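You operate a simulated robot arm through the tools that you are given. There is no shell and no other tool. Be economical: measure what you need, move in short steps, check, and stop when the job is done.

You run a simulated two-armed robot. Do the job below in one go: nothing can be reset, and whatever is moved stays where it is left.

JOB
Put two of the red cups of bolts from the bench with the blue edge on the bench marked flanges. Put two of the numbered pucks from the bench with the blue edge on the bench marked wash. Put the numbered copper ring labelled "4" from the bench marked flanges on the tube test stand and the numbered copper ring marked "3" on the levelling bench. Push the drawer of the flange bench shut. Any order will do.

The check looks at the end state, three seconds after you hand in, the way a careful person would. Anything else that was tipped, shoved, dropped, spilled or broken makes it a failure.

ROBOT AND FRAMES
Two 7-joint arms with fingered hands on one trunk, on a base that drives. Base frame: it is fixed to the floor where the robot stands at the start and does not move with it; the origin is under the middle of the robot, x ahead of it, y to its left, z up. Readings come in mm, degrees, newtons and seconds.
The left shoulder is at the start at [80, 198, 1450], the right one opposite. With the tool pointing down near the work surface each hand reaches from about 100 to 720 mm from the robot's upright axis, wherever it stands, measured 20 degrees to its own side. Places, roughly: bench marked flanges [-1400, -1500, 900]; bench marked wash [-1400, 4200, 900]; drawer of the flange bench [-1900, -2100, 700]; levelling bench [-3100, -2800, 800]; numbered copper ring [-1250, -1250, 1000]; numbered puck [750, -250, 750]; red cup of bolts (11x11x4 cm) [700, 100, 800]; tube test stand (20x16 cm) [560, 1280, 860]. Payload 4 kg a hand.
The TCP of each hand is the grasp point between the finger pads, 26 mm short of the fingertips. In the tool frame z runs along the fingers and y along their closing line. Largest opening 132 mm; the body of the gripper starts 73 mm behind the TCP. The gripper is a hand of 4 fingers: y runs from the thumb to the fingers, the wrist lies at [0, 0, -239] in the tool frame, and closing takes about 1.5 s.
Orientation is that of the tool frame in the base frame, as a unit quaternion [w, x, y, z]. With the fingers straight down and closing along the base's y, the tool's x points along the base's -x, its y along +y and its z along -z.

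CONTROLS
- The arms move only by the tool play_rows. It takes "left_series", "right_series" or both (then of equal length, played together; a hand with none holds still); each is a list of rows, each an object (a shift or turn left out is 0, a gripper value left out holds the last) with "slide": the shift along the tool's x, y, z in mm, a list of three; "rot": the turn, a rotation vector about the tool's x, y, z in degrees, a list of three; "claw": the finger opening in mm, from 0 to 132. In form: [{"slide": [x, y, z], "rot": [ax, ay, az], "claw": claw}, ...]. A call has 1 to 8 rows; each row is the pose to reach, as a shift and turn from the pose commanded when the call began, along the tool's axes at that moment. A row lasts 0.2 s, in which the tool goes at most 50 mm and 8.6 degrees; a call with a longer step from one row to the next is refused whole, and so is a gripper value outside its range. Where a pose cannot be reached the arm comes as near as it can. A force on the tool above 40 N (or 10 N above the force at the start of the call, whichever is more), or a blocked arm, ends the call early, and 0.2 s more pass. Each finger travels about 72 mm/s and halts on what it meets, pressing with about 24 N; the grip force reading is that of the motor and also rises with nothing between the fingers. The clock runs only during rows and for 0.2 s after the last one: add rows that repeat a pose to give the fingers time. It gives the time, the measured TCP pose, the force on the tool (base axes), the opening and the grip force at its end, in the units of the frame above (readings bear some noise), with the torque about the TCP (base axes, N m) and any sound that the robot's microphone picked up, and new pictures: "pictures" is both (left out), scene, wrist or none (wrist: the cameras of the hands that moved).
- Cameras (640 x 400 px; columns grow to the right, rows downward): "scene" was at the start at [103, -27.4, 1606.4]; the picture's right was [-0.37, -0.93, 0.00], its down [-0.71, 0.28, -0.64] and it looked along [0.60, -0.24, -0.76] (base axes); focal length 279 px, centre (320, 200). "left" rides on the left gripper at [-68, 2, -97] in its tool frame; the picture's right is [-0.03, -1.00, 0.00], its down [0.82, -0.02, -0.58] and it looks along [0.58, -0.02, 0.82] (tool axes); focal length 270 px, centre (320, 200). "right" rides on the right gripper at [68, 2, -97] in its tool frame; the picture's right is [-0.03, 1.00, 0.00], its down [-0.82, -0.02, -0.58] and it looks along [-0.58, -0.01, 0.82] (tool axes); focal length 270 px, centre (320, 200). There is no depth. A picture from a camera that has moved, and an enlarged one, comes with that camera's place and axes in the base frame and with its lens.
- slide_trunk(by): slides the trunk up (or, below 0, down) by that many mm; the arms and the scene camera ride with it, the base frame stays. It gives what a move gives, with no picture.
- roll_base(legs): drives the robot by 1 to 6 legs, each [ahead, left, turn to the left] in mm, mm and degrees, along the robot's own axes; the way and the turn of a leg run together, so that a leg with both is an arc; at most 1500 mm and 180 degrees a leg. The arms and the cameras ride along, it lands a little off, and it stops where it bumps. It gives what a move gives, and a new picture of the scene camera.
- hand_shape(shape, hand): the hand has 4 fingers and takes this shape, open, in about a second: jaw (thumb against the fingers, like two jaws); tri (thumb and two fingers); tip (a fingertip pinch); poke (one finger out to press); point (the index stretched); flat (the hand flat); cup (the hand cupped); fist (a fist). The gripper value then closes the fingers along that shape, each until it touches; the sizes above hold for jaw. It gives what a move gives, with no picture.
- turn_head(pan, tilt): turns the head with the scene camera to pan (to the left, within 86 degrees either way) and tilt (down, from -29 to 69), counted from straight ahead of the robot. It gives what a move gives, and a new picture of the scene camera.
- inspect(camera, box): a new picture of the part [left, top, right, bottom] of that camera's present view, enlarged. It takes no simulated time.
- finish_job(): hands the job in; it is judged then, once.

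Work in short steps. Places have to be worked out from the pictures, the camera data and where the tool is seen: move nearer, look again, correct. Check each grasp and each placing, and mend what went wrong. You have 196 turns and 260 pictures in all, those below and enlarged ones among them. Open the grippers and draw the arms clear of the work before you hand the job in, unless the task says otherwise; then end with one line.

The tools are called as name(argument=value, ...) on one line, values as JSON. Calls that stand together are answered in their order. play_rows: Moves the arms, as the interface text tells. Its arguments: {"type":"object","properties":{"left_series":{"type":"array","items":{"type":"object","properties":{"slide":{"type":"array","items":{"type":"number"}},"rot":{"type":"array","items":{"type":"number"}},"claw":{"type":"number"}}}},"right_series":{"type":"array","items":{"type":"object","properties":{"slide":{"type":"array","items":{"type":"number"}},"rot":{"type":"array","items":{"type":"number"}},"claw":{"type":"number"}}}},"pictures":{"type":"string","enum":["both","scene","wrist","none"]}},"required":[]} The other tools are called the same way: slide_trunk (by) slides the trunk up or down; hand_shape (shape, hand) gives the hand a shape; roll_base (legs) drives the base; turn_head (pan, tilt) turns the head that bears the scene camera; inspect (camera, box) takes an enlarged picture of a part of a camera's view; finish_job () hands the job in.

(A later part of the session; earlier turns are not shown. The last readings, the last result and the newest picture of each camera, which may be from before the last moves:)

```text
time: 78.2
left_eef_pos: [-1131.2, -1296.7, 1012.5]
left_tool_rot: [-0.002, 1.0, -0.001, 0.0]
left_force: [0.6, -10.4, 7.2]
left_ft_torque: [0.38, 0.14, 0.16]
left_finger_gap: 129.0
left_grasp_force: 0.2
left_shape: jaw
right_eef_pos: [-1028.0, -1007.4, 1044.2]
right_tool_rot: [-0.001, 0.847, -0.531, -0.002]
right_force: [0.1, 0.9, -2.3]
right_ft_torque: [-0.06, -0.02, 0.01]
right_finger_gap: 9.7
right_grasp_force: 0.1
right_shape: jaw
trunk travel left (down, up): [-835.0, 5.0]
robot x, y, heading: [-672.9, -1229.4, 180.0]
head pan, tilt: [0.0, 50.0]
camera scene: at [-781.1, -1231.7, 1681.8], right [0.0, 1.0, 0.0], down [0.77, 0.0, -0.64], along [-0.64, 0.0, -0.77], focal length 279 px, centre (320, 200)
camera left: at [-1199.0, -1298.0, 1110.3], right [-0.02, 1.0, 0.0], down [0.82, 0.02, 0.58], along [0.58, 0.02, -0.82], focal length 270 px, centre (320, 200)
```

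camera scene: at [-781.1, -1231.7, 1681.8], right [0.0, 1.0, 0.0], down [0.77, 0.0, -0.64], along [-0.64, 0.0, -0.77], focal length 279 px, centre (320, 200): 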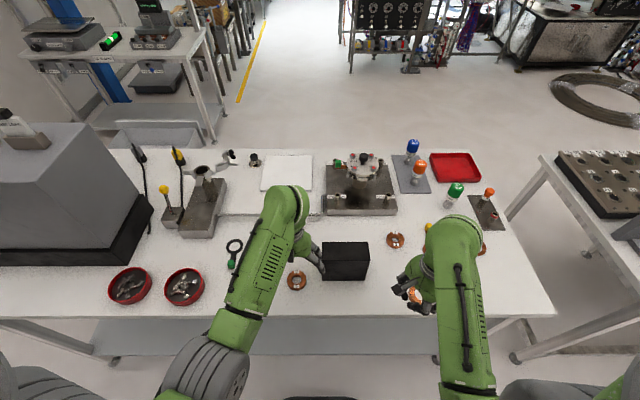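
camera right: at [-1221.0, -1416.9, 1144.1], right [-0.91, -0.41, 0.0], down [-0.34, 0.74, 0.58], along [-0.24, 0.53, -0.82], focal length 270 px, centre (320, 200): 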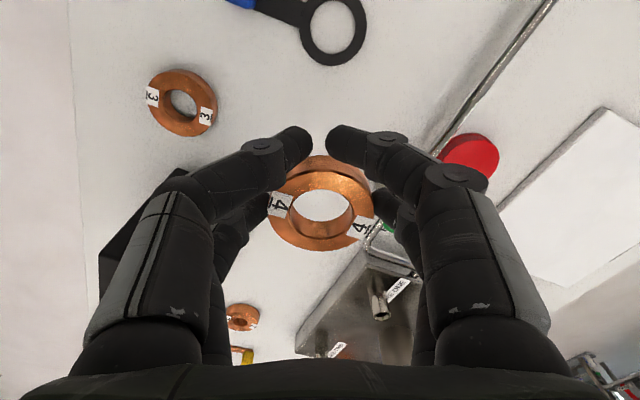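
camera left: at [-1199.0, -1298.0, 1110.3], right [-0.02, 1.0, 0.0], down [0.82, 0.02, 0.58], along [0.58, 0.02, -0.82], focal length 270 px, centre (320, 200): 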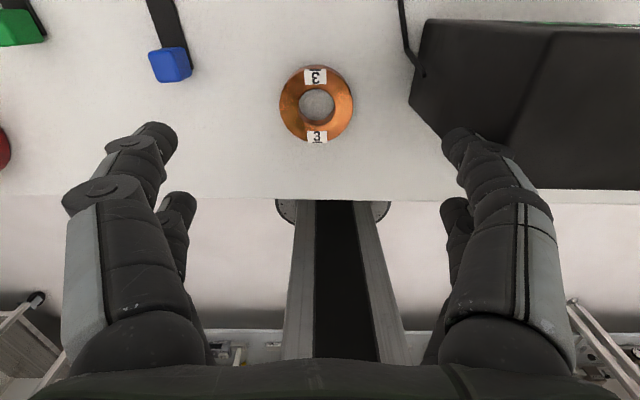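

The left finger touched the black box's edge, which is about 1000 mm high. I'll back off up and toward -y right away.

play_rows(left_series=[{"slide": [0, 5, -15]}, {"slide": [0, 20, -40]}, {"slide": [0, 40, -40], "claw": 80}, {"slide": [0, 40, -40], "claw": 80}], pictures="both")

```text
time: 79.2
left_eef_pos: [-1131.6, -1336.4, 1050.7]
left_tool_rot: [0.0, 1.0, -0.002, 0.001]
left_force: [0.8, 0.8, 0.4]
left_ft_torque: [0.0, 0.02, 0.01]
left_finger_gap: 80.5
left_grasp_force: 0.1
left_shape: jaw
right_eef_pos: [-1030.2, -1003.6, 1043.9]
right_tool_rot: [0.001, 0.847, -0.532, 0.0]
right_force: [0.2, 0.3, -2.4]
right_ft_torque: [-0.07, -0.03, 0.02]
right_finger_gap: 9.6
right_grasp_force: 0.1
right_shape: jaw
trunk travel left (down, up): [-835.0, 5.0]
robot x, y, heading: [-675.3, -1230.9, 179.4]
head pan, tilt: [0.0, 50.0]
camera scene: at [-781.8, -1226.9, 1681.6], right [0.0, 1.0, 0.0], down [0.77, 0.0, -0.64], along [-0.64, 0.0, -0.77], focal length 279 px, centre (320, 200)
camera left: at [-1199.9, -1336.6, 1148.6], right [-0.02, 1.0, 0.0], down [0.82, 0.02, 0.58], along [0.58, 0.01, -0.82], focal length 270 px, centre (320, 200)
```

scene: 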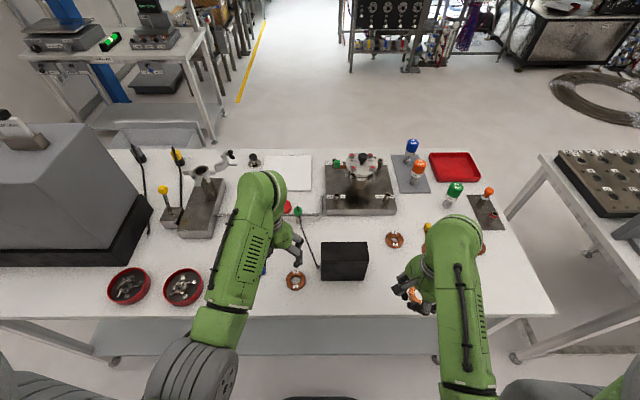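
left: 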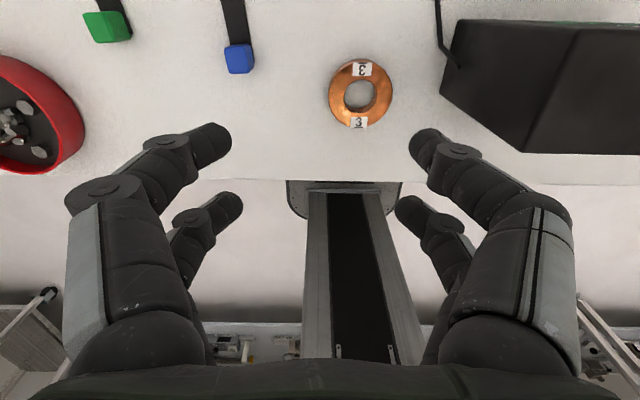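

The box hasn't moved. Its top is at z≈1004 and its left face at y≈-1223, too near for a y-closing grasp. I'll rotate the left hand about 68° at height and move it over ring 3.

play_rows(left_series=[{"slide": [0, -5, 0], "rot": [0, 0, -8.5]}, {"slide": [0, -10, 0], "rot": [0, 0, -17]}, {"slide": [0, -15, 0], "rot": [0, 0, -25.5]}, {"slide": [0, -20, 0], "rot": [0, 0, -34]}, {"slide": [0, -25, 0], "rot": [0, 0, -42.5]}, {"slide": [0, -30, 0], "rot": [0, 0, -51]}, {"slide": [0, -35, 0], "rot": [0, 0, -59.5]}, {"slide": [0, -42, 0], "rot": [0, 0, -68]}], pictures="wrist")

```text
time: 81.0
left_eef_pos: [-1130.7, -1293.7, 1050.9]
left_tool_rot: [0.0, 0.83, 0.558, 0.0]
left_force: [0.4, -0.2, 0.4]
left_ft_torque: [0.01, -0.02, -0.01]
left_finger_gap: 80.6
left_grasp_force: 0.1
left_shape: jaw
right_eef_pos: [-1029.4, -1004.8, 1043.5]
right_tool_rot: [0.001, 0.847, -0.531, -0.001]
right_force: [-0.2, 0.8, -3.2]
right_ft_torque: [-0.07, -0.04, -0.04]
right_finger_gap: 9.6
right_grasp_force: 0.1
right_shape: jaw
trunk travel left (down, up): [-835.0, 5.0]
robot x, y, heading: [-675.1, -1226.9, 179.9]
head pan, tilt: [0.0, 50.0]
camera left: at [-1155.2, -1357.6, 1149.6], right [-0.94, 0.35, 0.0], down [0.29, 0.76, 0.58], along [0.2, 0.54, -0.82], focal length 270 px, centre (320, 200)
```

left: 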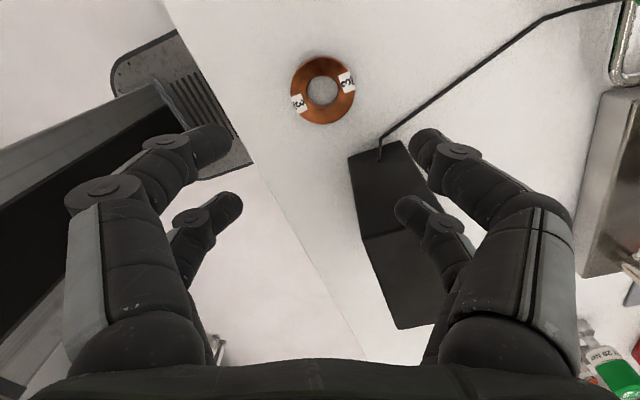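

Ring 3 is at about (-1136,-1299). I'll align with an 8 mm bias away from the box and descend to z≈935.

play_rows(left_series=[{"slide": [-13, -2, 25]}, {"slide": [-13, -2, 55]}, {"slide": [-13, -2, 85]}, {"slide": [-13, -2, 115]}, {"slide": [-13, -2, 115]}], pictures="wrist")

```text
time: 82.2
left_eef_pos: [-1136.1, -1304.8, 938.1]
left_tool_rot: [0.0, 0.83, 0.557, 0.001]
left_force: [0.7, -0.1, 0.4]
left_ft_torque: [0.02, 0.02, 0.0]
left_finger_gap: 80.4
left_grasp_force: 0.0
left_shape: jaw
right_eef_pos: [-1028.6, -1004.0, 1043.2]
right_tool_rot: [0.001, 0.847, -0.532, 0.0]
right_force: [0.3, -0.3, -1.2]
right_ft_torque: [-0.03, -0.03, 0.0]
right_finger_gap: 9.6
right_grasp_force: 0.1
right_shape: jaw
trunk travel left (down, up): [-835.0, 5.0]
robot x, y, heading: [-674.7, -1228.3, 179.6]
head pan, tilt: [0.0, 50.0]
camera left: at [-1161.0, -1369.4, 1035.5], right [-0.94, 0.35, 0.0], down [0.29, 0.76, 0.58], along [0.21, 0.54, -0.82], focal length 270 px, centre (320, 200)
```

left: 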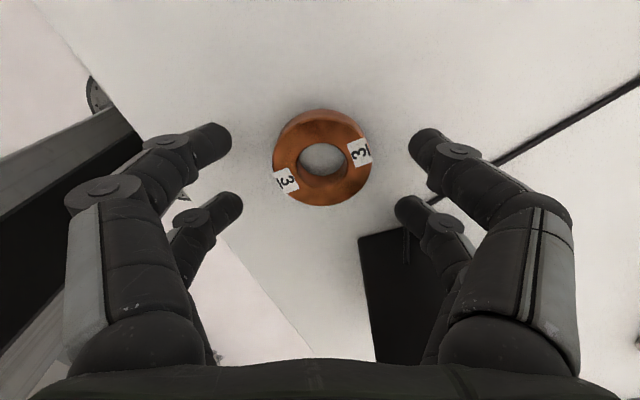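

Well aligned. I'll go down to z≈911 and close.

play_rows(left_series=[{"slide": [2, 0, 15]}, {"slide": [2, 0, 26]}, {"slide": [2, 0, 26]}, {"slide": [2, 0, 26], "claw": 60}, {"slide": [2, 0, 25], "claw": 40}, {"slide": [2, 0, 24], "claw": 30}, {"slide": [2, 0, 24], "claw": 25}, {"slide": [2, 0, 24], "claw": 25}], pictures="wrist")

```text
time: 84.0
left_eef_pos: [-1135.8, -1304.6, 912.6]
left_tool_rot: [0.0, 0.83, 0.558, 0.001]
left_force: [0.9, 0.0, 0.4]
left_ft_torque: [-0.02, 0.03, 0.0]
left_finger_gap: 36.3
left_grasp_force: 23.8
left_shape: jaw
right_eef_pos: [-1029.2, -1005.0, 1043.3]
right_tool_rot: [0.001, 0.847, -0.532, -0.001]
right_force: [0.7, 0.0, -2.4]
right_ft_torque: [-0.08, -0.04, -0.01]
right_finger_gap: 9.4
right_grasp_force: 0.1
right_shape: jaw
trunk travel left (down, up): [-835.0, 5.0]
robot x, y, heading: [-676.1, -1230.9, 179.8]
head pan, tilt: [0.0, 50.0]
camera left: at [-1161.2, -1367.9, 1010.2], right [-0.93, 0.35, 0.0], down [0.29, 0.76, 0.58], along [0.21, 0.54, -0.82], focal length 270 px, centre (320, 200)
```

left: 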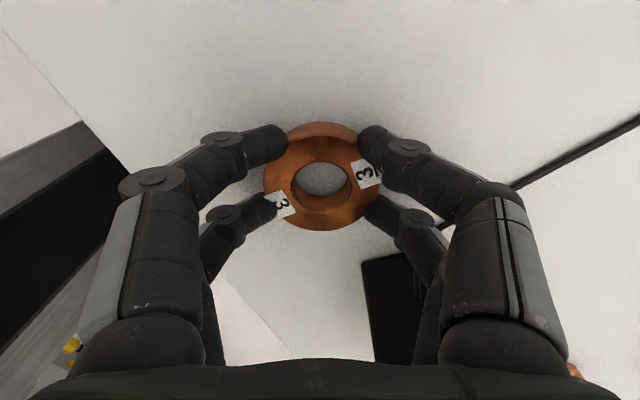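

Solid four-finger grip on ring 3 (24 N). I'll lift it.

play_rows(left_series=[{"slide": [0, 0, -20]}, {"slide": [0, 0, -55]}, {"slide": [0, 0, -90]}, {"slide": [0, 0, -125]}, {"slide": [0, 0, -140]}, {"slide": [0, 0, -140]}], pictures="wrist")

```text
time: 85.4
left_eef_pos: [-1136.9, -1301.6, 1053.4]
left_tool_rot: [0.0, 0.831, 0.557, 0.001]
left_force: [0.9, -0.1, -3.1]
left_ft_torque: [-0.02, 0.02, -0.02]
left_finger_gap: 35.9
left_grasp_force: 24.9
left_shape: jaw
right_eef_pos: [-1028.9, -1004.0, 1044.5]
right_tool_rot: [-0.001, 0.848, -0.531, 0.0]
right_force: [-0.6, 0.8, -1.8]
right_ft_torque: [-0.04, -0.05, -0.01]
right_finger_gap: 9.9
right_grasp_force: 0.1
right_shape: jaw
trunk travel left (down, up): [-835.0, 5.0]
robot x, y, heading: [-678.6, -1230.3, 179.5]
head pan, tilt: [0.0, 50.0]
camera left: at [-1161.3, -1365.9, 1151.4], right [-0.94, 0.35, 0.0], down [0.29, 0.76, 0.58], along [0.21, 0.54, -0.82], focal length 270 px, centre (320, 200)
```

left: 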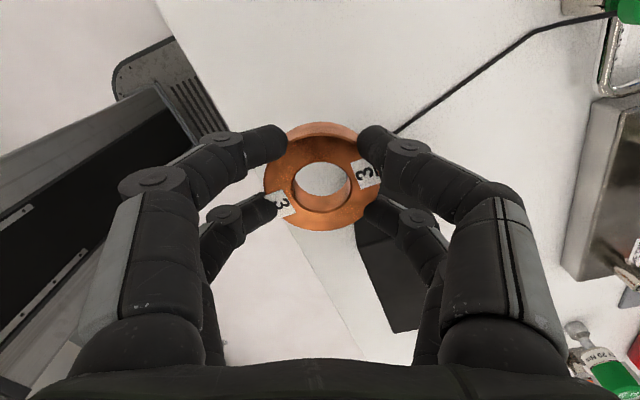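

Both rings are held. The passage to the far side runs around the flange bench's left end, between y=-2264 and the wall at about -3650. I'll back off, slide left and look.

roll_base(legs=[[-320, 0, 0], [0, 1400, 0], [0, 250, 0]])

turn_head(pan=0, tilt=25)

```text
time: 95.6
left_eef_pos: [-829.7, -2967.3, 1053.9]
left_tool_rot: [0.001, 0.83, 0.558, 0.0]
left_force: [0.1, -0.2, -2.7]
left_ft_torque: [-0.04, 0.02, -0.01]
left_finger_gap: 36.0
left_grasp_force: 23.9
left_shape: jaw
right_eef_pos: [-722.5, -2669.4, 1043.3]
right_tool_rot: [0.003, 0.847, -0.531, 0.002]
right_force: [-0.1, 0.4, -2.1]
right_ft_torque: [-0.08, -0.03, -0.02]
right_finger_gap: 9.5
right_grasp_force: 0.2
right_shape: jaw
trunk travel left (down, up): [-835.0, 5.0]
robot x, y, heading: [-369.7, -2895.7, 179.9]
head pan, tilt: [0.0, 50.0]
camera scene: at [-474.9, -2889.6, 1681.6], right [0.0, 1.0, 0.0], down [0.77, -0.01, -0.64], along [-0.64, 0.0, -0.77], focal length 279 px, centre (320, 200)
```

scene: 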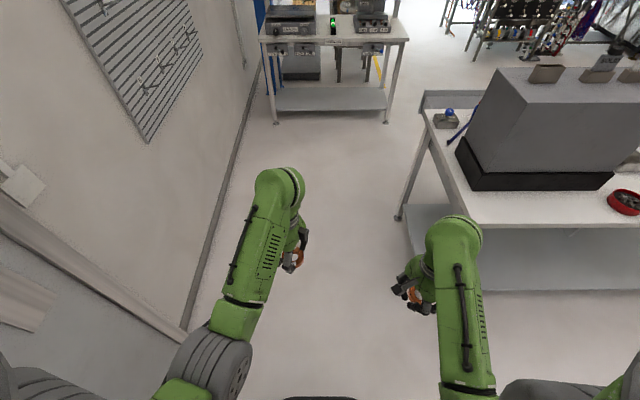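

```text
time: 96.5
left_eef_pos: [-830.2, -2971.5, 1053.5]
left_tool_rot: [-0.001, 0.83, 0.558, 0.0]
left_force: [0.3, 0.2, -2.9]
left_ft_torque: [0.0, 0.01, -0.01]
left_finger_gap: 36.1
left_grasp_force: 23.7
left_shape: jaw
right_eef_pos: [-723.0, -2674.6, 1043.8]
right_tool_rot: [0.0, 0.847, -0.531, 0.001]
right_force: [0.5, 0.9, -2.0]
right_ft_torque: [-0.03, -0.01, -0.01]
right_finger_gap: 9.7
right_grasp_force: 0.0
right_shape: jaw
trunk travel left (down, up): [-835.0, 5.0]
robot x, y, heading: [-367.0, -2897.9, 179.6]
head pan, tilt: [0.0, 25.0]
camera scene: at [-490.1, -2898.1, 1719.0], right [0.0, 1.0, 0.0], down [0.42, 0.0, -0.91], along [-0.91, 0.0, -0.42], focal length 279 px, centre (320, 200)
```

scene: 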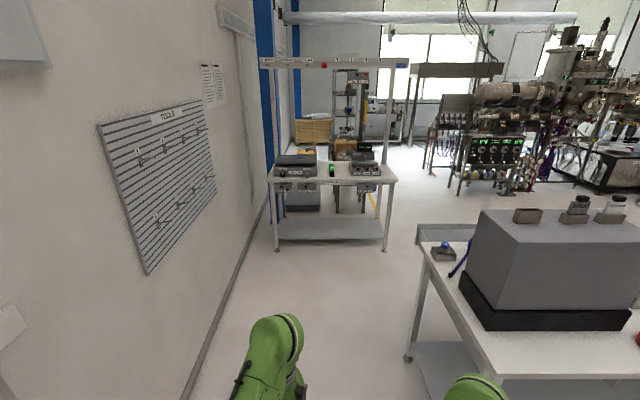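

The levelling bench is straight ahead, with its front at about x=-2930, y from -3310 to -2240, and the wall is at y≈-3676. I'll drive forward in two legs and look.

roll_base(legs=[[1400, 0, 0], [400, -100, 0]])

turn_head(pan=0, tilt=50)

turn_head(pan=-85, tilt=35)

```text
time: 105.7
left_eef_pos: [-2634.9, -2951.9, 1054.9]
left_tool_rot: [-0.001, 0.815, 0.579, 0.001]
left_force: [-0.9, -0.5, -3.0]
left_ft_torque: [0.0, 0.01, -0.02]
left_finger_gap: 36.0
left_grasp_force: 24.1
left_shape: jaw
right_eef_pos: [-2543.4, -2648.0, 1043.9]
right_tool_rot: [0.001, 0.861, -0.508, 0.0]
right_force: [0.1, 0.2, -2.6]
right_ft_torque: [-0.06, 0.01, 0.03]
right_finger_gap: 9.7
right_grasp_force: 0.1
right_shape: jaw
trunk travel left (down, up): [-835.0, 5.0]
robot x, y, heading: [-2176.2, -2854.9, -177.1]
head pan, tilt: [0.0, 25.0]
camera scene: at [-2296.3, -2859.1, 1719.4], right [-0.05, 1.0, 0.0], down [0.42, 0.02, -0.91], along [-0.91, -0.05, -0.42], focal length 279 px, centre (320, 200)
```

scene: 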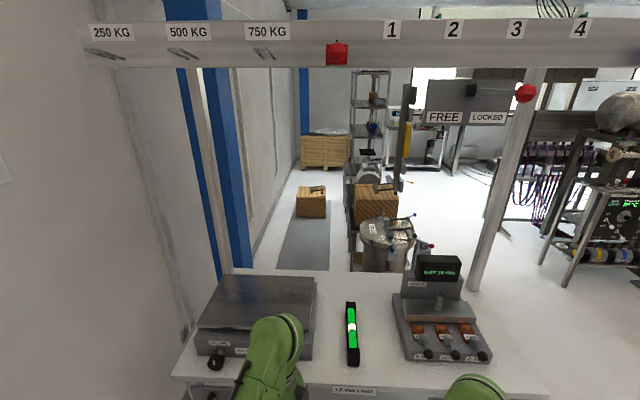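

```text
time: 106.5
left_eef_pos: [-2636.7, -2951.3, 1054.0]
left_tool_rot: [0.0, 0.815, 0.58, 0.001]
left_force: [-1.0, 0.0, -3.4]
left_ft_torque: [-0.05, -0.03, 0.03]
left_finger_gap: 36.0
left_grasp_force: 24.1
left_shape: jaw
right_eef_pos: [-2544.7, -2648.4, 1042.9]
right_tool_rot: [0.0, 0.861, -0.508, 0.001]
right_force: [-1.1, 0.3, -2.6]
right_ft_torque: [-0.05, -0.02, -0.01]
right_finger_gap: 9.6
right_grasp_force: 0.0
right_shape: jaw
trunk travel left (down, up): [-835.0, 5.0]
robot x, y, heading: [-2180.2, -2849.2, -177.2]
head pan, tilt: [0.0, 50.0]
camera scene: at [-2286.4, -2857.4, 1681.6], right [-0.05, 1.0, 0.0], down [0.77, 0.04, -0.64], along [-0.64, -0.03, -0.77], focal length 279 px, centre (320, 200)
```

scene: 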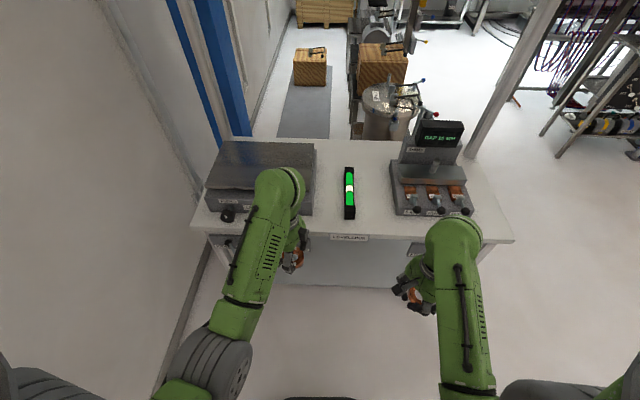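

```text
time: 108.1
left_eef_pos: [-2635.6, -2951.7, 1052.7]
left_tool_rot: [0.0, 0.814, 0.58, 0.002]
left_force: [0.5, -0.2, -3.4]
left_ft_torque: [-0.01, 0.01, 0.04]
left_finger_gap: 36.1
left_grasp_force: 24.7
left_shape: jaw
right_eef_pos: [-2544.0, -2647.7, 1044.3]
right_tool_rot: [0.0, 0.861, -0.508, 0.0]
right_force: [-0.2, -0.9, -2.1]
right_ft_torque: [-0.05, -0.04, 0.0]
right_finger_gap: 9.6
right_grasp_force: 0.1
right_shape: jaw
trunk travel left (down, up): [-835.0, 5.0]
robot x, y, heading: [-2181.0, -2853.0, -177.2]
head pan, tilt: [-85.0, 35.0]
camera scene: at [-2220.6, -2766.5, 1703.4], right [0.99, 0.14, 0.0], down [0.08, -0.57, -0.82], along [-0.11, 0.81, -0.57], focal length 279 px, centre (320, 200)
```

scene: 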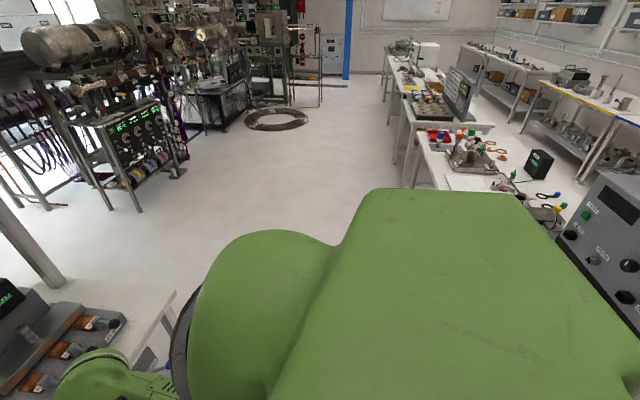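

The bench is marked LEVELLING. There's a clear gap about 150 mm wide between the green level and the right-hand device, around (-3000,-2680). I'll lower the trunk 150 mm, straighten, and move in.

turn_head(pan=0, tilt=50)

slide_trunk(by=-150)

roll_base(legs=[[0, 0, -2.8], [0, -120, 0], [240, 0, 0]])

```text
time: 109.7
left_eef_pos: [-2633.9, -2951.3, 1054.1]
left_tool_rot: [0.001, 0.815, 0.58, 0.001]
left_force: [0.7, 0.3, -2.4]
left_ft_torque: [-0.04, 0.01, -0.02]
left_finger_gap: 36.1
left_grasp_force: 23.8
left_shape: jaw
right_eef_pos: [-2544.5, -2647.9, 1044.0]
right_tool_rot: [0.0, 0.861, -0.508, -0.001]
right_force: [-0.6, 0.6, -2.6]
right_ft_torque: [-0.08, -0.04, -0.01]
right_finger_gap: 9.7
right_grasp_force: 0.0
right_shape: jaw
trunk travel left (down, up): [-835.0, 5.0]
robot x, y, heading: [-2181.6, -2850.7, -177.0]
head pan, tilt: [0.0, 50.0]
camera scene: at [-2285.3, -2857.5, 1681.6], right [-0.05, 1.0, 0.0], down [0.77, 0.04, -0.64], along [-0.64, -0.03, -0.77], focal length 279 px, centre (320, 200)
```

scene: 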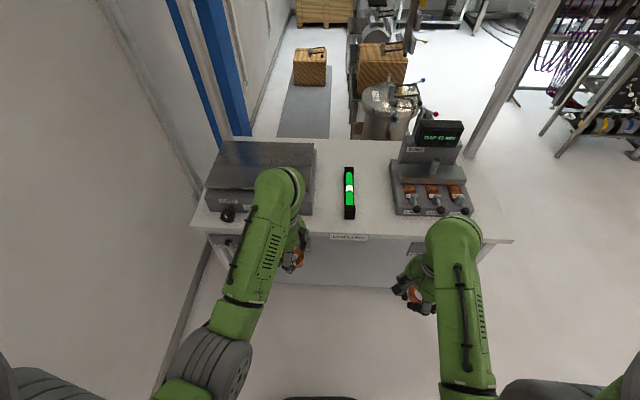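

```text
time: 111.5
left_eef_pos: [-2636.4, -2951.9, 903.2]
left_tool_rot: [0.0, 0.815, 0.58, 0.001]
left_force: [0.6, 0.8, -3.6]
left_ft_torque: [-0.01, 0.0, 0.0]
left_finger_gap: 35.9
left_grasp_force: 24.2
left_shape: jaw
right_eef_pos: [-2544.5, -2648.3, 892.9]
right_tool_rot: [0.0, 0.861, -0.509, 0.0]
right_force: [-1.1, 0.1, -2.4]
right_ft_torque: [-0.04, -0.03, 0.0]
right_finger_gap: 9.5
right_grasp_force: 0.1
right_shape: jaw
trunk travel left (down, up): [-685.0, 155.0]
robot x, y, heading: [-2177.0, -2853.6, -177.3]
head pan, tilt: [0.0, 50.0]
```

```text
time: 114.5
left_eef_pos: [-2880.3, -2809.7, 905.9]
left_tool_rot: [0.0, 0.83, 0.558, 0.0]
left_force: [-0.8, 0.1, -2.6]
left_ft_torque: [-0.03, 0.0, -0.01]
left_finger_gap: 36.1
left_grasp_force: 24.3
left_shape: jaw
right_eef_pos: [-2771.5, -2511.0, 894.2]
right_tool_rot: [0.0, 0.847, -0.531, -0.001]
right_force: [-0.2, 1.1, -2.9]
right_ft_torque: [-0.06, 0.0, 0.02]
right_finger_gap: 9.4
right_grasp_force: 0.1
right_shape: jaw
trunk travel left (down, up): [-685.0, 155.0]
robot x, y, heading: [-2421.1, -2733.9, 179.8]
head pan, tilt: [0.0, 50.0]
camera scene: at [-2523.7, -2734.6, 1531.9], right [0.0, 1.0, 0.0], down [0.77, 0.0, -0.64], along [-0.64, 0.0, -0.77], focal length 279 px, centre (320, 200)
```

scene: 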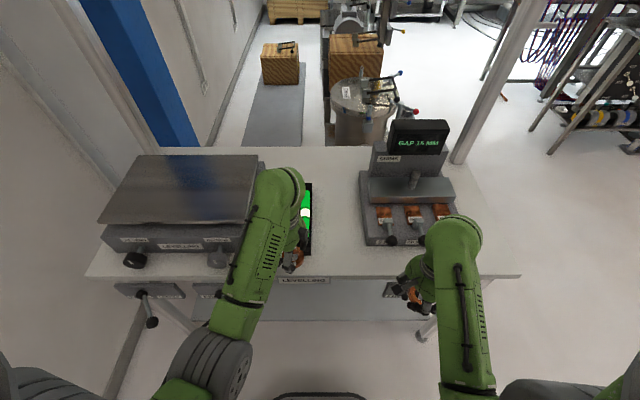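

The gap centre is about (-2940,-2680). I'll carry ring 3 there with the left hand and start lowering.

play_rows(left_series=[{"slide": [25, -25, 0]}, {"slide": [50, -50, 0]}, {"slide": [75, -75, 0]}, {"slide": [100, -100, 0]}, {"slide": [100, -100, 25]}, {"slide": [100, -100, 45]}, {"slide": [100, -100, 45]}], pictures="both")

```text
time: 116.1
left_eef_pos: [-2937.2, -2679.3, 860.4]
left_tool_rot: [0.0, 0.83, 0.557, 0.002]
left_force: [-0.9, -0.1, -1.7]
left_ft_torque: [-0.03, 0.02, 0.02]
left_finger_gap: 35.8
left_grasp_force: 23.9
left_shape: jaw
right_eef_pos: [-2774.3, -2511.6, 892.0]
right_tool_rot: [0.0, 0.847, -0.532, 0.001]
right_force: [-0.2, -0.4, -2.7]
right_ft_torque: [-0.09, -0.02, -0.01]
right_finger_gap: 9.4
right_grasp_force: 0.1
right_shape: jaw
trunk travel left (down, up): [-685.0, 155.0]
robot x, y, heading: [-2420.8, -2736.9, 179.9]
head pan, tilt: [0.0, 50.0]
camera scene: at [-2526.8, -2734.2, 1531.6], right [0.0, 1.0, 0.0], down [0.77, 0.0, -0.64], along [-0.64, 0.0, -0.77], focal length 279 px, centre (320, 200)
camera left: at [-2961.0, -2743.6, 957.0], right [-0.94, 0.35, 0.0], down [0.29, 0.76, 0.58], along [0.21, 0.54, -0.82], focal length 270 px, centre (320, 200)
```

scene: 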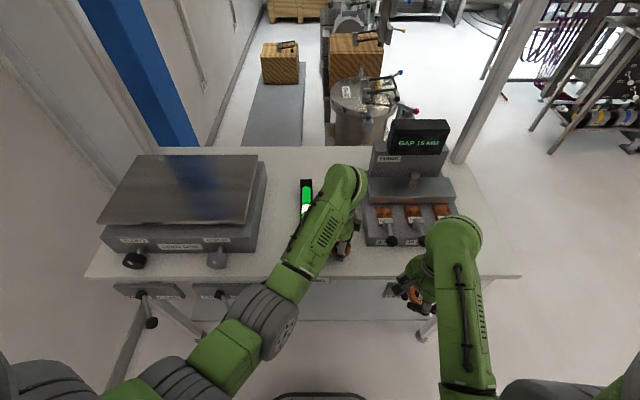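
left: 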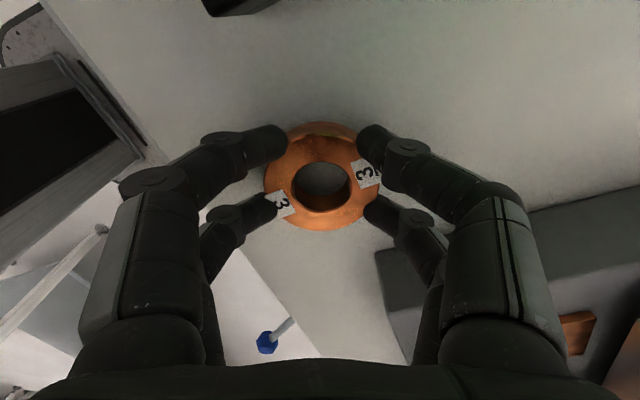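

Clear on both sides. I'll shift 10 mm away from the device and lower 30 mm.

play_rows(left_series=[{"slide": [-9, 4, 5]}, {"slide": [-9, 4, 15]}, {"slide": [-9, 4, 26]}, {"slide": [-9, 4, 32]}, {"slide": [-9, 4, 32]}], pictures="wrist")

```text
time: 116.8
left_eef_pos: [-2941.6, -2688.8, 849.3]
left_tool_rot: [-0.011, 0.829, 0.559, -0.006]
left_force: [8.4, -3.1, 24.7]
left_ft_torque: [-0.19, -0.4, -0.01]
left_finger_gap: 36.7
left_grasp_force: 23.7
left_shape: jaw
right_eef_pos: [-2770.7, -2512.8, 893.4]
right_tool_rot: [0.001, 0.847, -0.531, 0.0]
right_force: [1.0, -0.5, -1.4]
right_ft_torque: [-0.04, -0.03, 0.0]
right_finger_gap: 9.9
right_grasp_force: 0.0
right_shape: jaw
trunk travel left (down, up): [-685.0, 155.0]
robot x, y, heading: [-2421.8, -2735.5, 180.0]
head pan, tilt: [0.0, 50.0]
stopped in row 3 (left hand): the force on the tool passed its limit (the readings are from after the stop); the commanded pose is now the measured one
camera left: at [-2963.3, -2753.2, 947.8], right [-0.94, 0.35, 0.03], down [0.3, 0.76, 0.58], along [0.18, 0.55, -0.81], focal length 270 px, centre (320, 200)
```

left: 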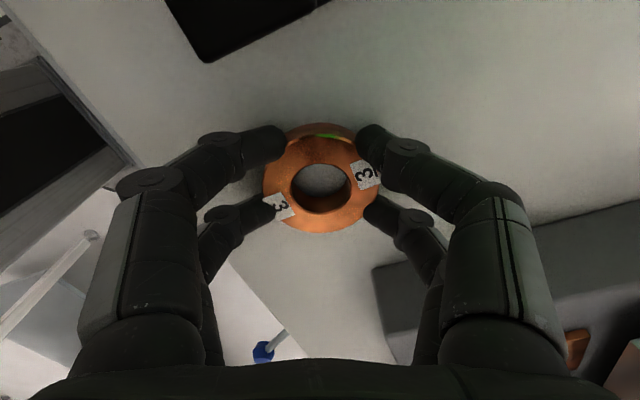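

The ring touched the bench at TCP z≈849. I'll ease up and check the load.

play_rows(left_series=[{"slide": [0, 0, -1], "rot": [0.5, 1.3, 0]}, {"slide": [0, 0, -1], "rot": [0.5, 1.3, 0]}], pictures="none")

```text
time: 117.5
left_eef_pos: [-2941.8, -2687.4, 850.4]
left_tool_rot: [-0.021, 0.83, 0.557, 0.0]
left_force: [-3.6, 1.6, 27.9]
left_ft_torque: [-0.28, -0.09, 0.0]
left_finger_gap: 37.1
left_grasp_force: 24.0
left_shape: jaw
right_eef_pos: [-2771.6, -2511.6, 893.9]
right_tool_rot: [0.0, 0.847, -0.531, -0.001]
right_force: [-0.2, 0.1, -2.1]
right_ft_torque: [-0.09, -0.01, -0.02]
right_finger_gap: 9.9
right_grasp_force: 0.1
right_shape: jaw
trunk travel left (down, up): [-685.0, 155.0]
robot x, y, heading: [-2416.3, -2740.0, 179.7]
head pan, tilt: [0.0, 50.0]
```

My tilt fix went the wrong way, so I'll reverse it and raise 3 mm.

play_rows(left_series=[{"slide": [0, 0, -2], "rot": [-2.0, -1.3, 0]}, {"slide": [0, 0, -3], "rot": [-2.0, -1.3, 0]}, {"slide": [0, 0, -3], "rot": [-2.0, -1.3, 0]}], pictures="none")

```text
time: 118.2
left_eef_pos: [-2939.7, -2689.3, 849.4]
left_tool_rot: [0.003, 0.83, 0.558, 0.003]
left_force: [-5.6, 3.6, 20.6]
left_ft_torque: [0.25, 0.56, -0.01]
left_finger_gap: 37.5
left_grasp_force: 23.9
left_shape: jaw
right_eef_pos: [-2771.7, -2512.0, 894.3]
right_tool_rot: [0.001, 0.847, -0.532, 0.0]
right_force: [-0.6, 0.5, -2.7]
right_ft_torque: [-0.1, -0.04, 0.01]
right_finger_gap: 9.5
right_grasp_force: 0.0
right_shape: jaw
trunk travel left (down, up): [-685.0, 155.0]
robot x, y, heading: [-2421.6, -2733.7, 179.7]
head pan, tilt: [0.0, 50.0]
```

play_rows(left_series=[{"slide": [0, 0, -2]}, {"slide": [0, 0, -3]}, {"slide": [0, 0, -3]}], pictures="wrist")

```text
time: 119.0
left_eef_pos: [-2940.4, -2689.9, 850.4]
left_tool_rot: [0.006, 0.83, 0.558, 0.004]
left_force: [0.7, 2.1, 2.4]
left_ft_torque: [0.16, 0.12, -0.03]
left_finger_gap: 37.0
left_grasp_force: 24.1
left_shape: jaw
right_eef_pos: [-2773.8, -2511.9, 894.3]
right_tool_rot: [0.001, 0.847, -0.531, 0.0]
right_force: [-0.1, 0.2, -2.4]
right_ft_torque: [-0.05, -0.01, -0.01]
right_finger_gap: 9.8
right_grasp_force: 0.1
right_shape: jaw
trunk travel left (down, up): [-685.0, 155.0]
robot x, y, heading: [-2416.1, -2736.4, 179.5]
head pan, tilt: [0.0, 50.0]
camera left: at [-2966.0, -2753.2, 949.0], right [-0.94, 0.35, -0.01], down [0.28, 0.77, 0.58], along [0.21, 0.54, -0.82], focal length 270 px, centre (320, 200)
```

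left: 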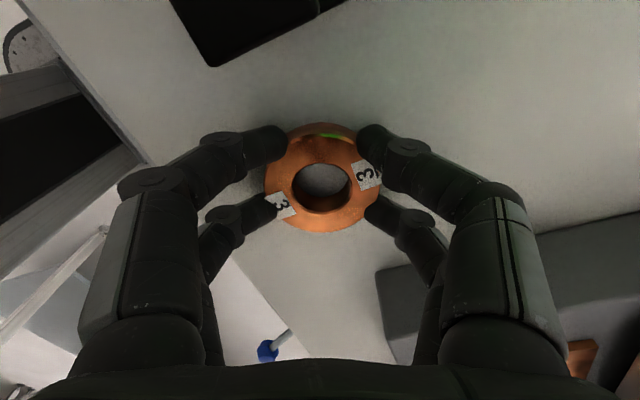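

Contact is light now. I'll open and lift away.

play_rows(left_series=[{"claw": 55}, {"claw": 65}, {"claw": 70}, {"slide": [0, 0, -20], "claw": 70}, {"slide": [0, 0, -55], "claw": 70}, {"slide": [0, 0, -90], "claw": 70}, {"slide": [-10, 30, -100], "claw": 70}, {"slide": [-20, 65, -100], "claw": 70}], pictures="both")

```text
time: 120.8
left_eef_pos: [-2888.7, -2733.0, 954.0]
left_tool_rot: [0.002, 0.83, 0.558, 0.002]
left_force: [-0.1, -0.7, 0.4]
left_ft_torque: [0.0, 0.01, 0.01]
left_finger_gap: 69.4
left_grasp_force: 0.1
left_shape: jaw
right_eef_pos: [-2772.3, -2513.3, 895.0]
right_tool_rot: [0.0, 0.847, -0.532, -0.002]
right_force: [0.3, -0.8, -2.0]
right_ft_torque: [-0.03, -0.01, 0.02]
right_finger_gap: 9.7
right_grasp_force: 0.0
right_shape: jaw
trunk travel left (down, up): [-685.0, 155.0]
robot x, y, heading: [-2420.4, -2737.7, 179.8]
head pan, tilt: [0.0, 50.0]
camera scene: at [-2523.9, -2736.9, 1531.8], right [0.0, 1.0, 0.0], down [0.77, 0.0, -0.64], along [-0.64, 0.0, -0.77], focal length 279 px, centre (320, 200)
camera left: at [-2913.0, -2796.9, 1051.3], right [-0.94, 0.35, -0.01], down [0.28, 0.76, 0.58], along [0.21, 0.54, -0.82], focal length 270 px, centre (320, 200)
```

scene: 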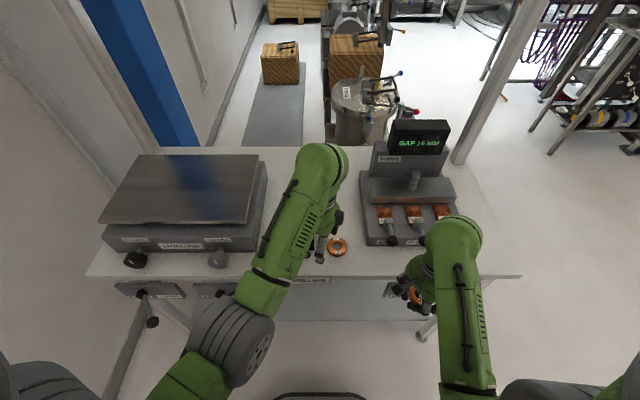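
left: 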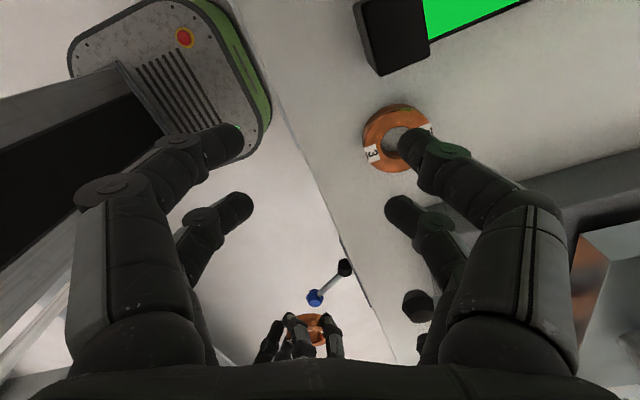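

Ring 3 lies flat on the levelling bench. I'll retract the left hand, back away, and turn left, away from the benches, to face the rear of the flange bench.

play_rows(left_series=[{"slide": [10, 30, -20]}, {"slide": [20, 60, -40]}, {"slide": [30, 92, -40]}, {"slide": [40, 120, -40]}], pictures="none")

roll_base(legs=[[-270, 0, 0], [0, 0, 90], [0, 0, 90]])

turn_head(pan=60, tilt=45)

```text
time: 121.8
left_eef_pos: [-2769.3, -2732.8, 953.6]
left_tool_rot: [0.001, 0.83, 0.558, 0.002]
left_force: [0.1, -0.5, -0.1]
left_ft_torque: [-0.01, 0.02, -0.02]
left_finger_gap: 69.8
left_grasp_force: 0.0
left_shape: jaw
left hand out of reach, approached as far as the arm can: row 2, 3, 4
right_eef_pos: [-2771.9, -2511.5, 894.1]
right_tool_rot: [0.001, 0.847, -0.531, -0.001]
right_force: [-0.7, -1.1, -2.4]
right_ft_torque: [-0.04, -0.02, 0.0]
right_finger_gap: 9.8
right_grasp_force: 0.1
right_shape: jaw
trunk travel left (down, up): [-685.0, 155.0]
robot x, y, heading: [-2421.6, -2734.8, 179.8]
head pan, tilt: [0.0, 50.0]
```

```text
time: 131.4
left_eef_pos: [-1792.7, -2744.2, 949.8]
left_tool_rot: [-0.002, -0.558, 0.83, 0.002]
left_force: [-0.4, -0.5, 0.0]
left_ft_torque: [-0.04, 0.0, -0.01]
left_finger_gap: 69.5
left_grasp_force: 0.0
left_shape: jaw
right_eef_pos: [-1791.5, -2964.0, 893.0]
right_tool_rot: [0.0, 0.532, 0.847, 0.001]
right_force: [0.1, 0.3, -3.5]
right_ft_torque: [0.01, 0.02, 0.04]
right_finger_gap: 9.5
right_grasp_force: 0.1
right_shape: jaw
trunk travel left (down, up): [-685.0, 155.0]
robot x, y, heading: [-2144.1, -2737.8, -0.4]
head pan, tilt: [0.0, 50.0]
camera scene: at [-2035.7, -2738.4, 1531.7], right [-0.01, -1.0, 0.0], down [-0.77, 0.01, -0.64], along [0.64, 0.0, -0.77], focal length 279 px, centre (320, 200)
```

scene: 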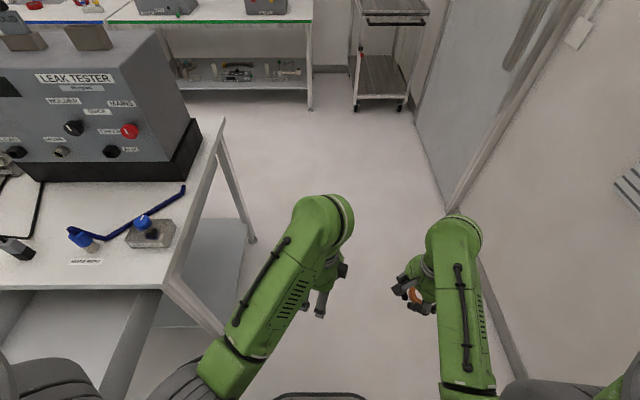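

```text
time: 132.7
left_eef_pos: [-1792.6, -2745.2, 952.0]
left_tool_rot: [-0.003, -0.557, 0.83, 0.003]
left_force: [-0.2, 0.0, 0.4]
left_ft_torque: [0.01, -0.03, 0.0]
left_finger_gap: 69.8
left_grasp_force: 0.0
left_shape: jaw
right_eef_pos: [-1791.2, -2963.9, 893.4]
right_tool_rot: [-0.001, 0.531, 0.847, 0.0]
right_force: [-0.6, 0.5, -2.7]
right_ft_torque: [0.08, 0.01, 0.04]
right_finger_gap: 9.2
right_grasp_force: 0.0
right_shape: jaw
trunk travel left (down, up): [-685.0, 155.0]
robot x, y, heading: [-2146.1, -2739.9, -0.4]
head pan, tilt: [60.0, 45.0]
camera scene: at [-2071.5, -2667.6, 1538.6], right [0.86, -0.51, 0.0], down [-0.36, -0.61, -0.71], along [0.36, 0.61, -0.71], focal length 279 px, centre (320, 200)
```

scene: 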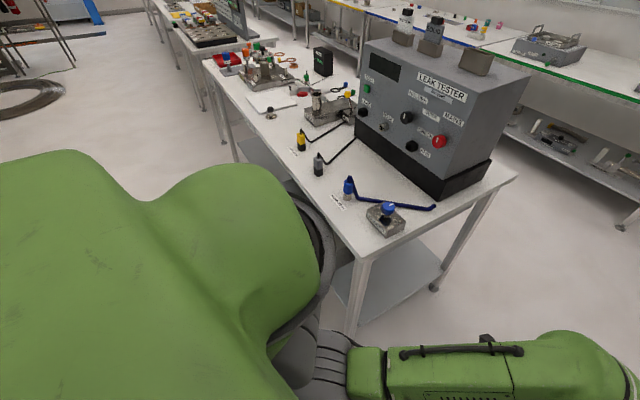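

The bench back edge is at x≈-1765, spanning y from -2346 to -717. I'll back up and shift left to face the drawer near y=-2100.

roll_base(legs=[[-280, 0, 0], [0, 620, 0]])

turn_head(pan=0, tilt=55)

```text
time: 137.8
left_eef_pos: [-2071.4, -2119.2, 952.6]
left_tool_rot: [-0.003, -0.564, 0.826, 0.002]
left_force: [-0.3, 0.2, 0.7]
left_ft_torque: [0.01, -0.01, 0.01]
left_finger_gap: 69.6
left_grasp_force: 0.1
left_shape: jaw
right_eef_pos: [-2065.2, -2337.8, 893.3]
right_tool_rot: [-0.001, 0.525, 0.851, 0.0]
right_force: [-0.6, -0.8, -2.5]
right_ft_torque: [0.07, 0.02, -0.04]
right_finger_gap: 9.6
right_grasp_force: 0.2
right_shape: jaw
trunk travel left (down, up): [-685.0, 155.0]
robot x, y, heading: [-2424.1, -2115.5, 0.6]
head pan, tilt: [60.0, 45.0]
camera scene: at [-2350.8, -2047.8, 1538.6], right [0.87, -0.49, 0.0], down [-0.35, -0.62, -0.71], along [0.35, 0.62, -0.71], focal length 279 px, centre (320, 200)
```

scene: 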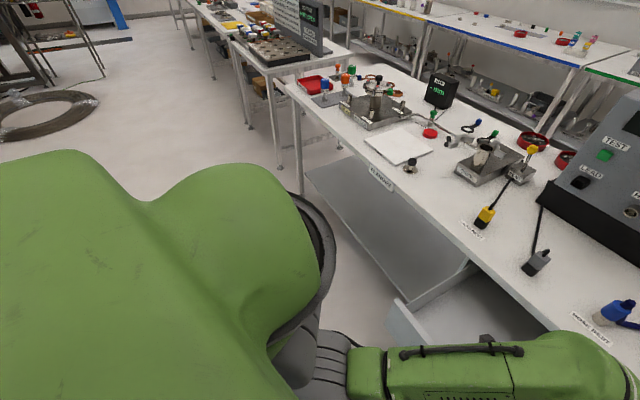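

```text
time: 139.1
left_eef_pos: [-2071.3, -2117.6, 952.4]
left_tool_rot: [-0.002, -0.564, 0.826, 0.002]
left_force: [-0.7, 0.3, 0.6]
left_ft_torque: [0.0, 0.01, 0.01]
left_finger_gap: 69.5
left_grasp_force: 0.0
left_shape: jaw
right_eef_pos: [-2065.8, -2335.4, 894.0]
right_tool_rot: [0.0, 0.525, 0.851, 0.001]
right_force: [-0.8, 0.3, -2.4]
right_ft_torque: [0.04, 0.04, -0.02]
right_finger_gap: 9.2
right_grasp_force: 0.1
right_shape: jaw
trunk travel left (down, up): [-685.0, 155.0]
robot x, y, heading: [-2421.6, -2114.9, 0.7]
head pan, tilt: [0.0, 55.0]
camera scene: at [-2318.6, -2116.2, 1525.2], right [0.01, -1.0, 0.0], down [-0.82, -0.01, -0.57], along [0.57, 0.01, -0.82], focal length 279 px, centre (320, 200)
```

scene: 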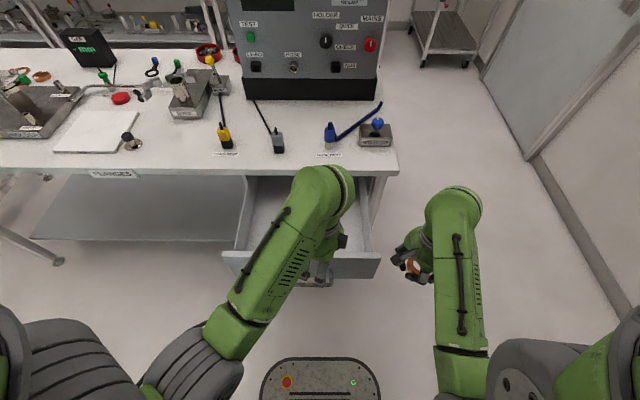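

The drawer is open, with its front panel around x≈-1980 and y from -2290 to -1830. I'll zoom in on the panel and handle.

inspect(camera="scene", box=[210, 160, 400, 300])

inspect(camera="left", box=[0, 0, 640, 400])

inspect(camera="right", box=[0, 0, 640, 400])

```text
2.86 times, centred on (305, 230) of scene
camera zoom: at [-2318.6, -2116.2, 1525.2], right [0.01, -1.0, 0.0], down [-0.82, -0.01, -0.57], along [0.57, 0.01, -0.82], focal length 797 px, centre (363, 114)
```

zoom: 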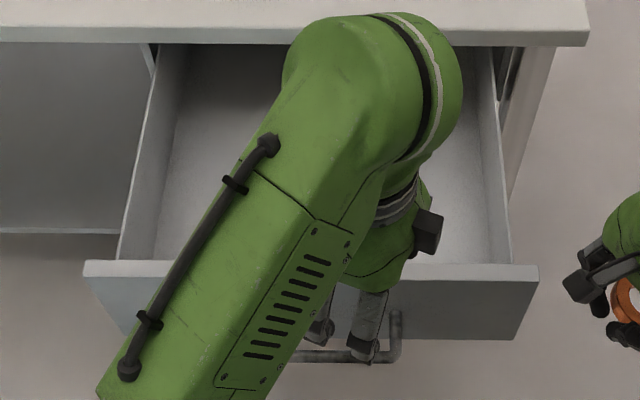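

```text
1.00 times, centred on (320, 200) of left
camera zoom: at [-2047.4, -2053.7, 1049.4], right [0.94, -0.34, -0.01], down [-0.27, -0.77, 0.58], along [-0.2, -0.54, -0.81], focal length 270 px, centre (320, 200)
```

zoom: 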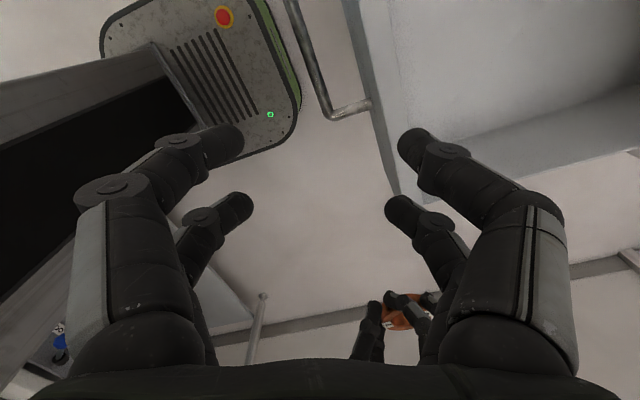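

```text
1.00 times, centred on (320, 200) of right
camera zoom: at [-2095.0, -2276.0, 991.4], right [0.9, 0.43, 0.0], down [0.35, -0.74, 0.58], along [0.25, -0.52, -0.82], focal length 270 px, centre (320, 200)
```

zoom: 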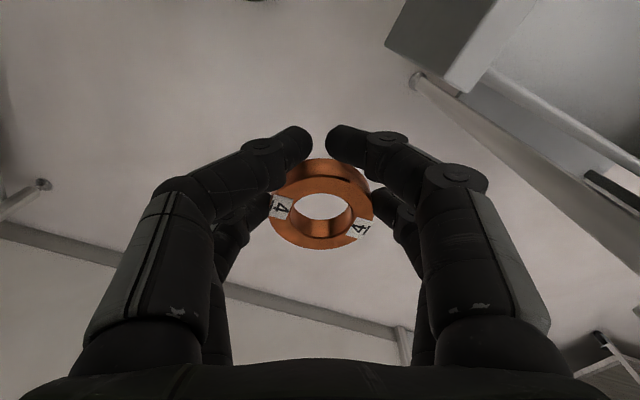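

The handle bar is at about x=-2066, z≈751, centred near y=-2060. I'll close the left fingers, square them to x and stage at x≈-2115, while raising the right hand (ring 4) by 90 mm.

play_rows(left_series=[{"slide": [-10, 15, 0], "rot": [0, 0, -5], "claw": 40}, {"slide": [-20, 32, 0], "rot": [0, 0, -10], "claw": 10}, {"slide": [-30, 48, 0], "rot": [0, 0, -15], "claw": 0}, {"slide": [-38, 62, 10], "rot": [0, 0, -21], "claw": 0}, {"slide": [-38, 62, 40], "rot": [0, 0, -21], "claw": 0}, {"slide": [-38, 62, 70], "rot": [0, 0, -21], "claw": 0}, {"slide": [-38, 62, 100], "rot": [0, 0, -21], "claw": 0}], right_series=[{"slide": [0, 0, -15]}, {"slide": [0, 0, -30]}, {"slide": [0, 0, -45]}, {"slide": [0, 0, -60]}, {"slide": [0, 0, -75]}, {"slide": [0, 0, -90]}, {"slide": [0, 0, -90]}], pictures="both")

```text
time: 140.7
left_eef_pos: [-2115.1, -2059.2, 851.2]
left_tool_rot: [-0.003, -0.705, 0.709, 0.003]
left_force: [0.1, 0.4, -1.2]
left_ft_torque: [0.0, 0.01, -0.01]
left_finger_gap: 0.0
left_grasp_force: 24.1
left_shape: jaw
left hand out of reach, approached as far as the arm can: row 1, 2, 3
right_eef_pos: [-2065.4, -2339.1, 947.1]
right_tool_rot: [0.001, 0.525, 0.851, 0.001]
right_force: [-0.7, -0.2, -1.9]
right_ft_torque: [0.03, 0.02, 0.03]
right_finger_gap: 9.3
right_grasp_force: 0.1
right_shape: jaw
right hand out of reach, approached as far as the arm can: row 4, 5, 6, 7
trunk travel left (down, up): [-685.0, 155.0]
robot x, y, heading: [-2420.7, -2113.7, 0.5]
head pan, tilt: [0.0, 55.0]
camera scene: at [-2318.7, -2116.1, 1525.2], right [0.01, -1.0, 0.0], down [-0.82, -0.01, -0.57], along [0.57, 0.01, -0.82], focal length 279 px, centre (320, 200)
camera right: at [-2096.1, -2277.2, 1045.8], right [0.9, 0.43, 0.0], down [0.35, -0.74, 0.58], along [0.25, -0.52, -0.82], focal length 270 px, centre (320, 200)
camera left: at [-2115.9, -1990.6, 949.3], right [1.0, 0.02, -0.01], down [0.02, -0.82, 0.58], along [0.01, -0.58, -0.82], focal length 270 px, centre (320, 200)
```

scene: 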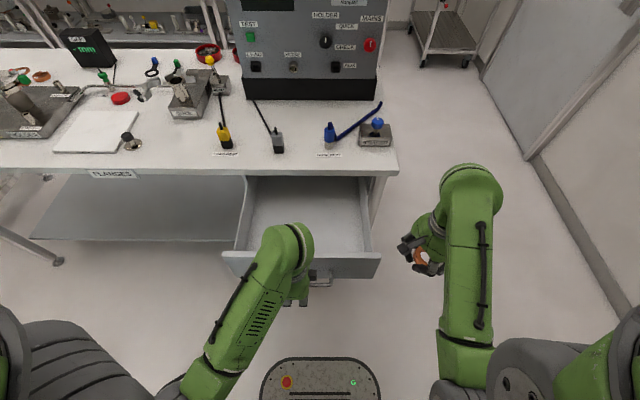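
right: 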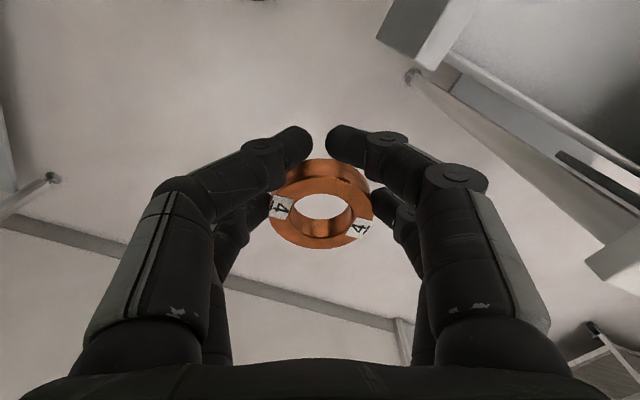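
left: 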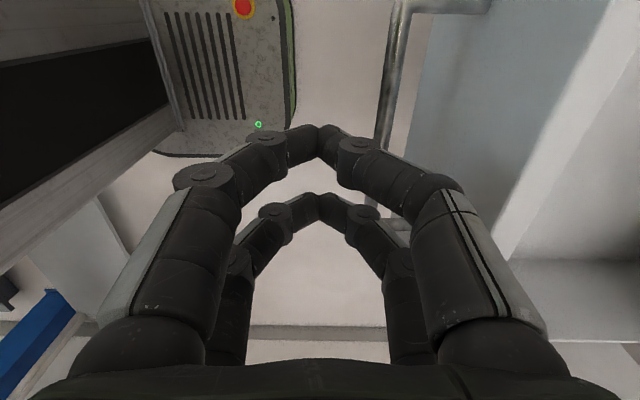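

The left hand is staged in front of the handle. I'll lower it to z≈742 and start pushing forward (+x).

play_rows(left_series=[{"slide": [0, 0, 40]}, {"slide": [0, 0, 80]}, {"slide": [0, 0, 109]}, {"slide": [0, -15, 109]}, {"slide": [0, -35, 109]}, {"slide": [0, -60, 109]}, {"slide": [0, -85, 109]}, {"slide": [0, -110, 109]}], pictures="scene")

```text
time: 142.5
left_eef_pos: [-2004.1, -2062.1, 743.5]
left_tool_rot: [-0.004, -0.705, 0.709, 0.002]
left_force: [0.1, 0.2, -0.8]
left_ft_torque: [0.02, -0.01, 0.01]
left_finger_gap: 0.1
left_grasp_force: 23.8
left_shape: jaw
right_eef_pos: [-2065.3, -2338.5, 947.3]
right_tool_rot: [0.001, 0.525, 0.851, 0.0]
right_force: [-0.2, 0.4, -2.5]
right_ft_torque: [0.05, 0.05, -0.01]
right_finger_gap: 9.4
right_grasp_force: 0.1
right_shape: jaw
trunk travel left (down, up): [-685.0, 155.0]
robot x, y, heading: [-2421.5, -2119.3, 0.7]
head pan, tilt: [0.0, 55.0]
camera scene: at [-2317.4, -2116.5, 1525.0], right [0.01, -1.0, 0.0], down [-0.82, -0.01, -0.57], along [0.57, 0.01, -0.82], focal length 279 px, centre (320, 200)
```

scene: 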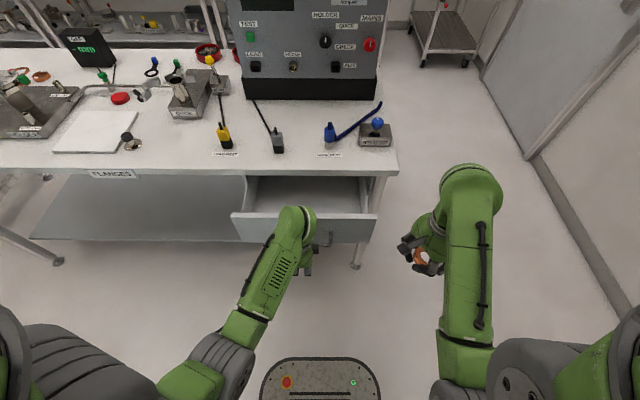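

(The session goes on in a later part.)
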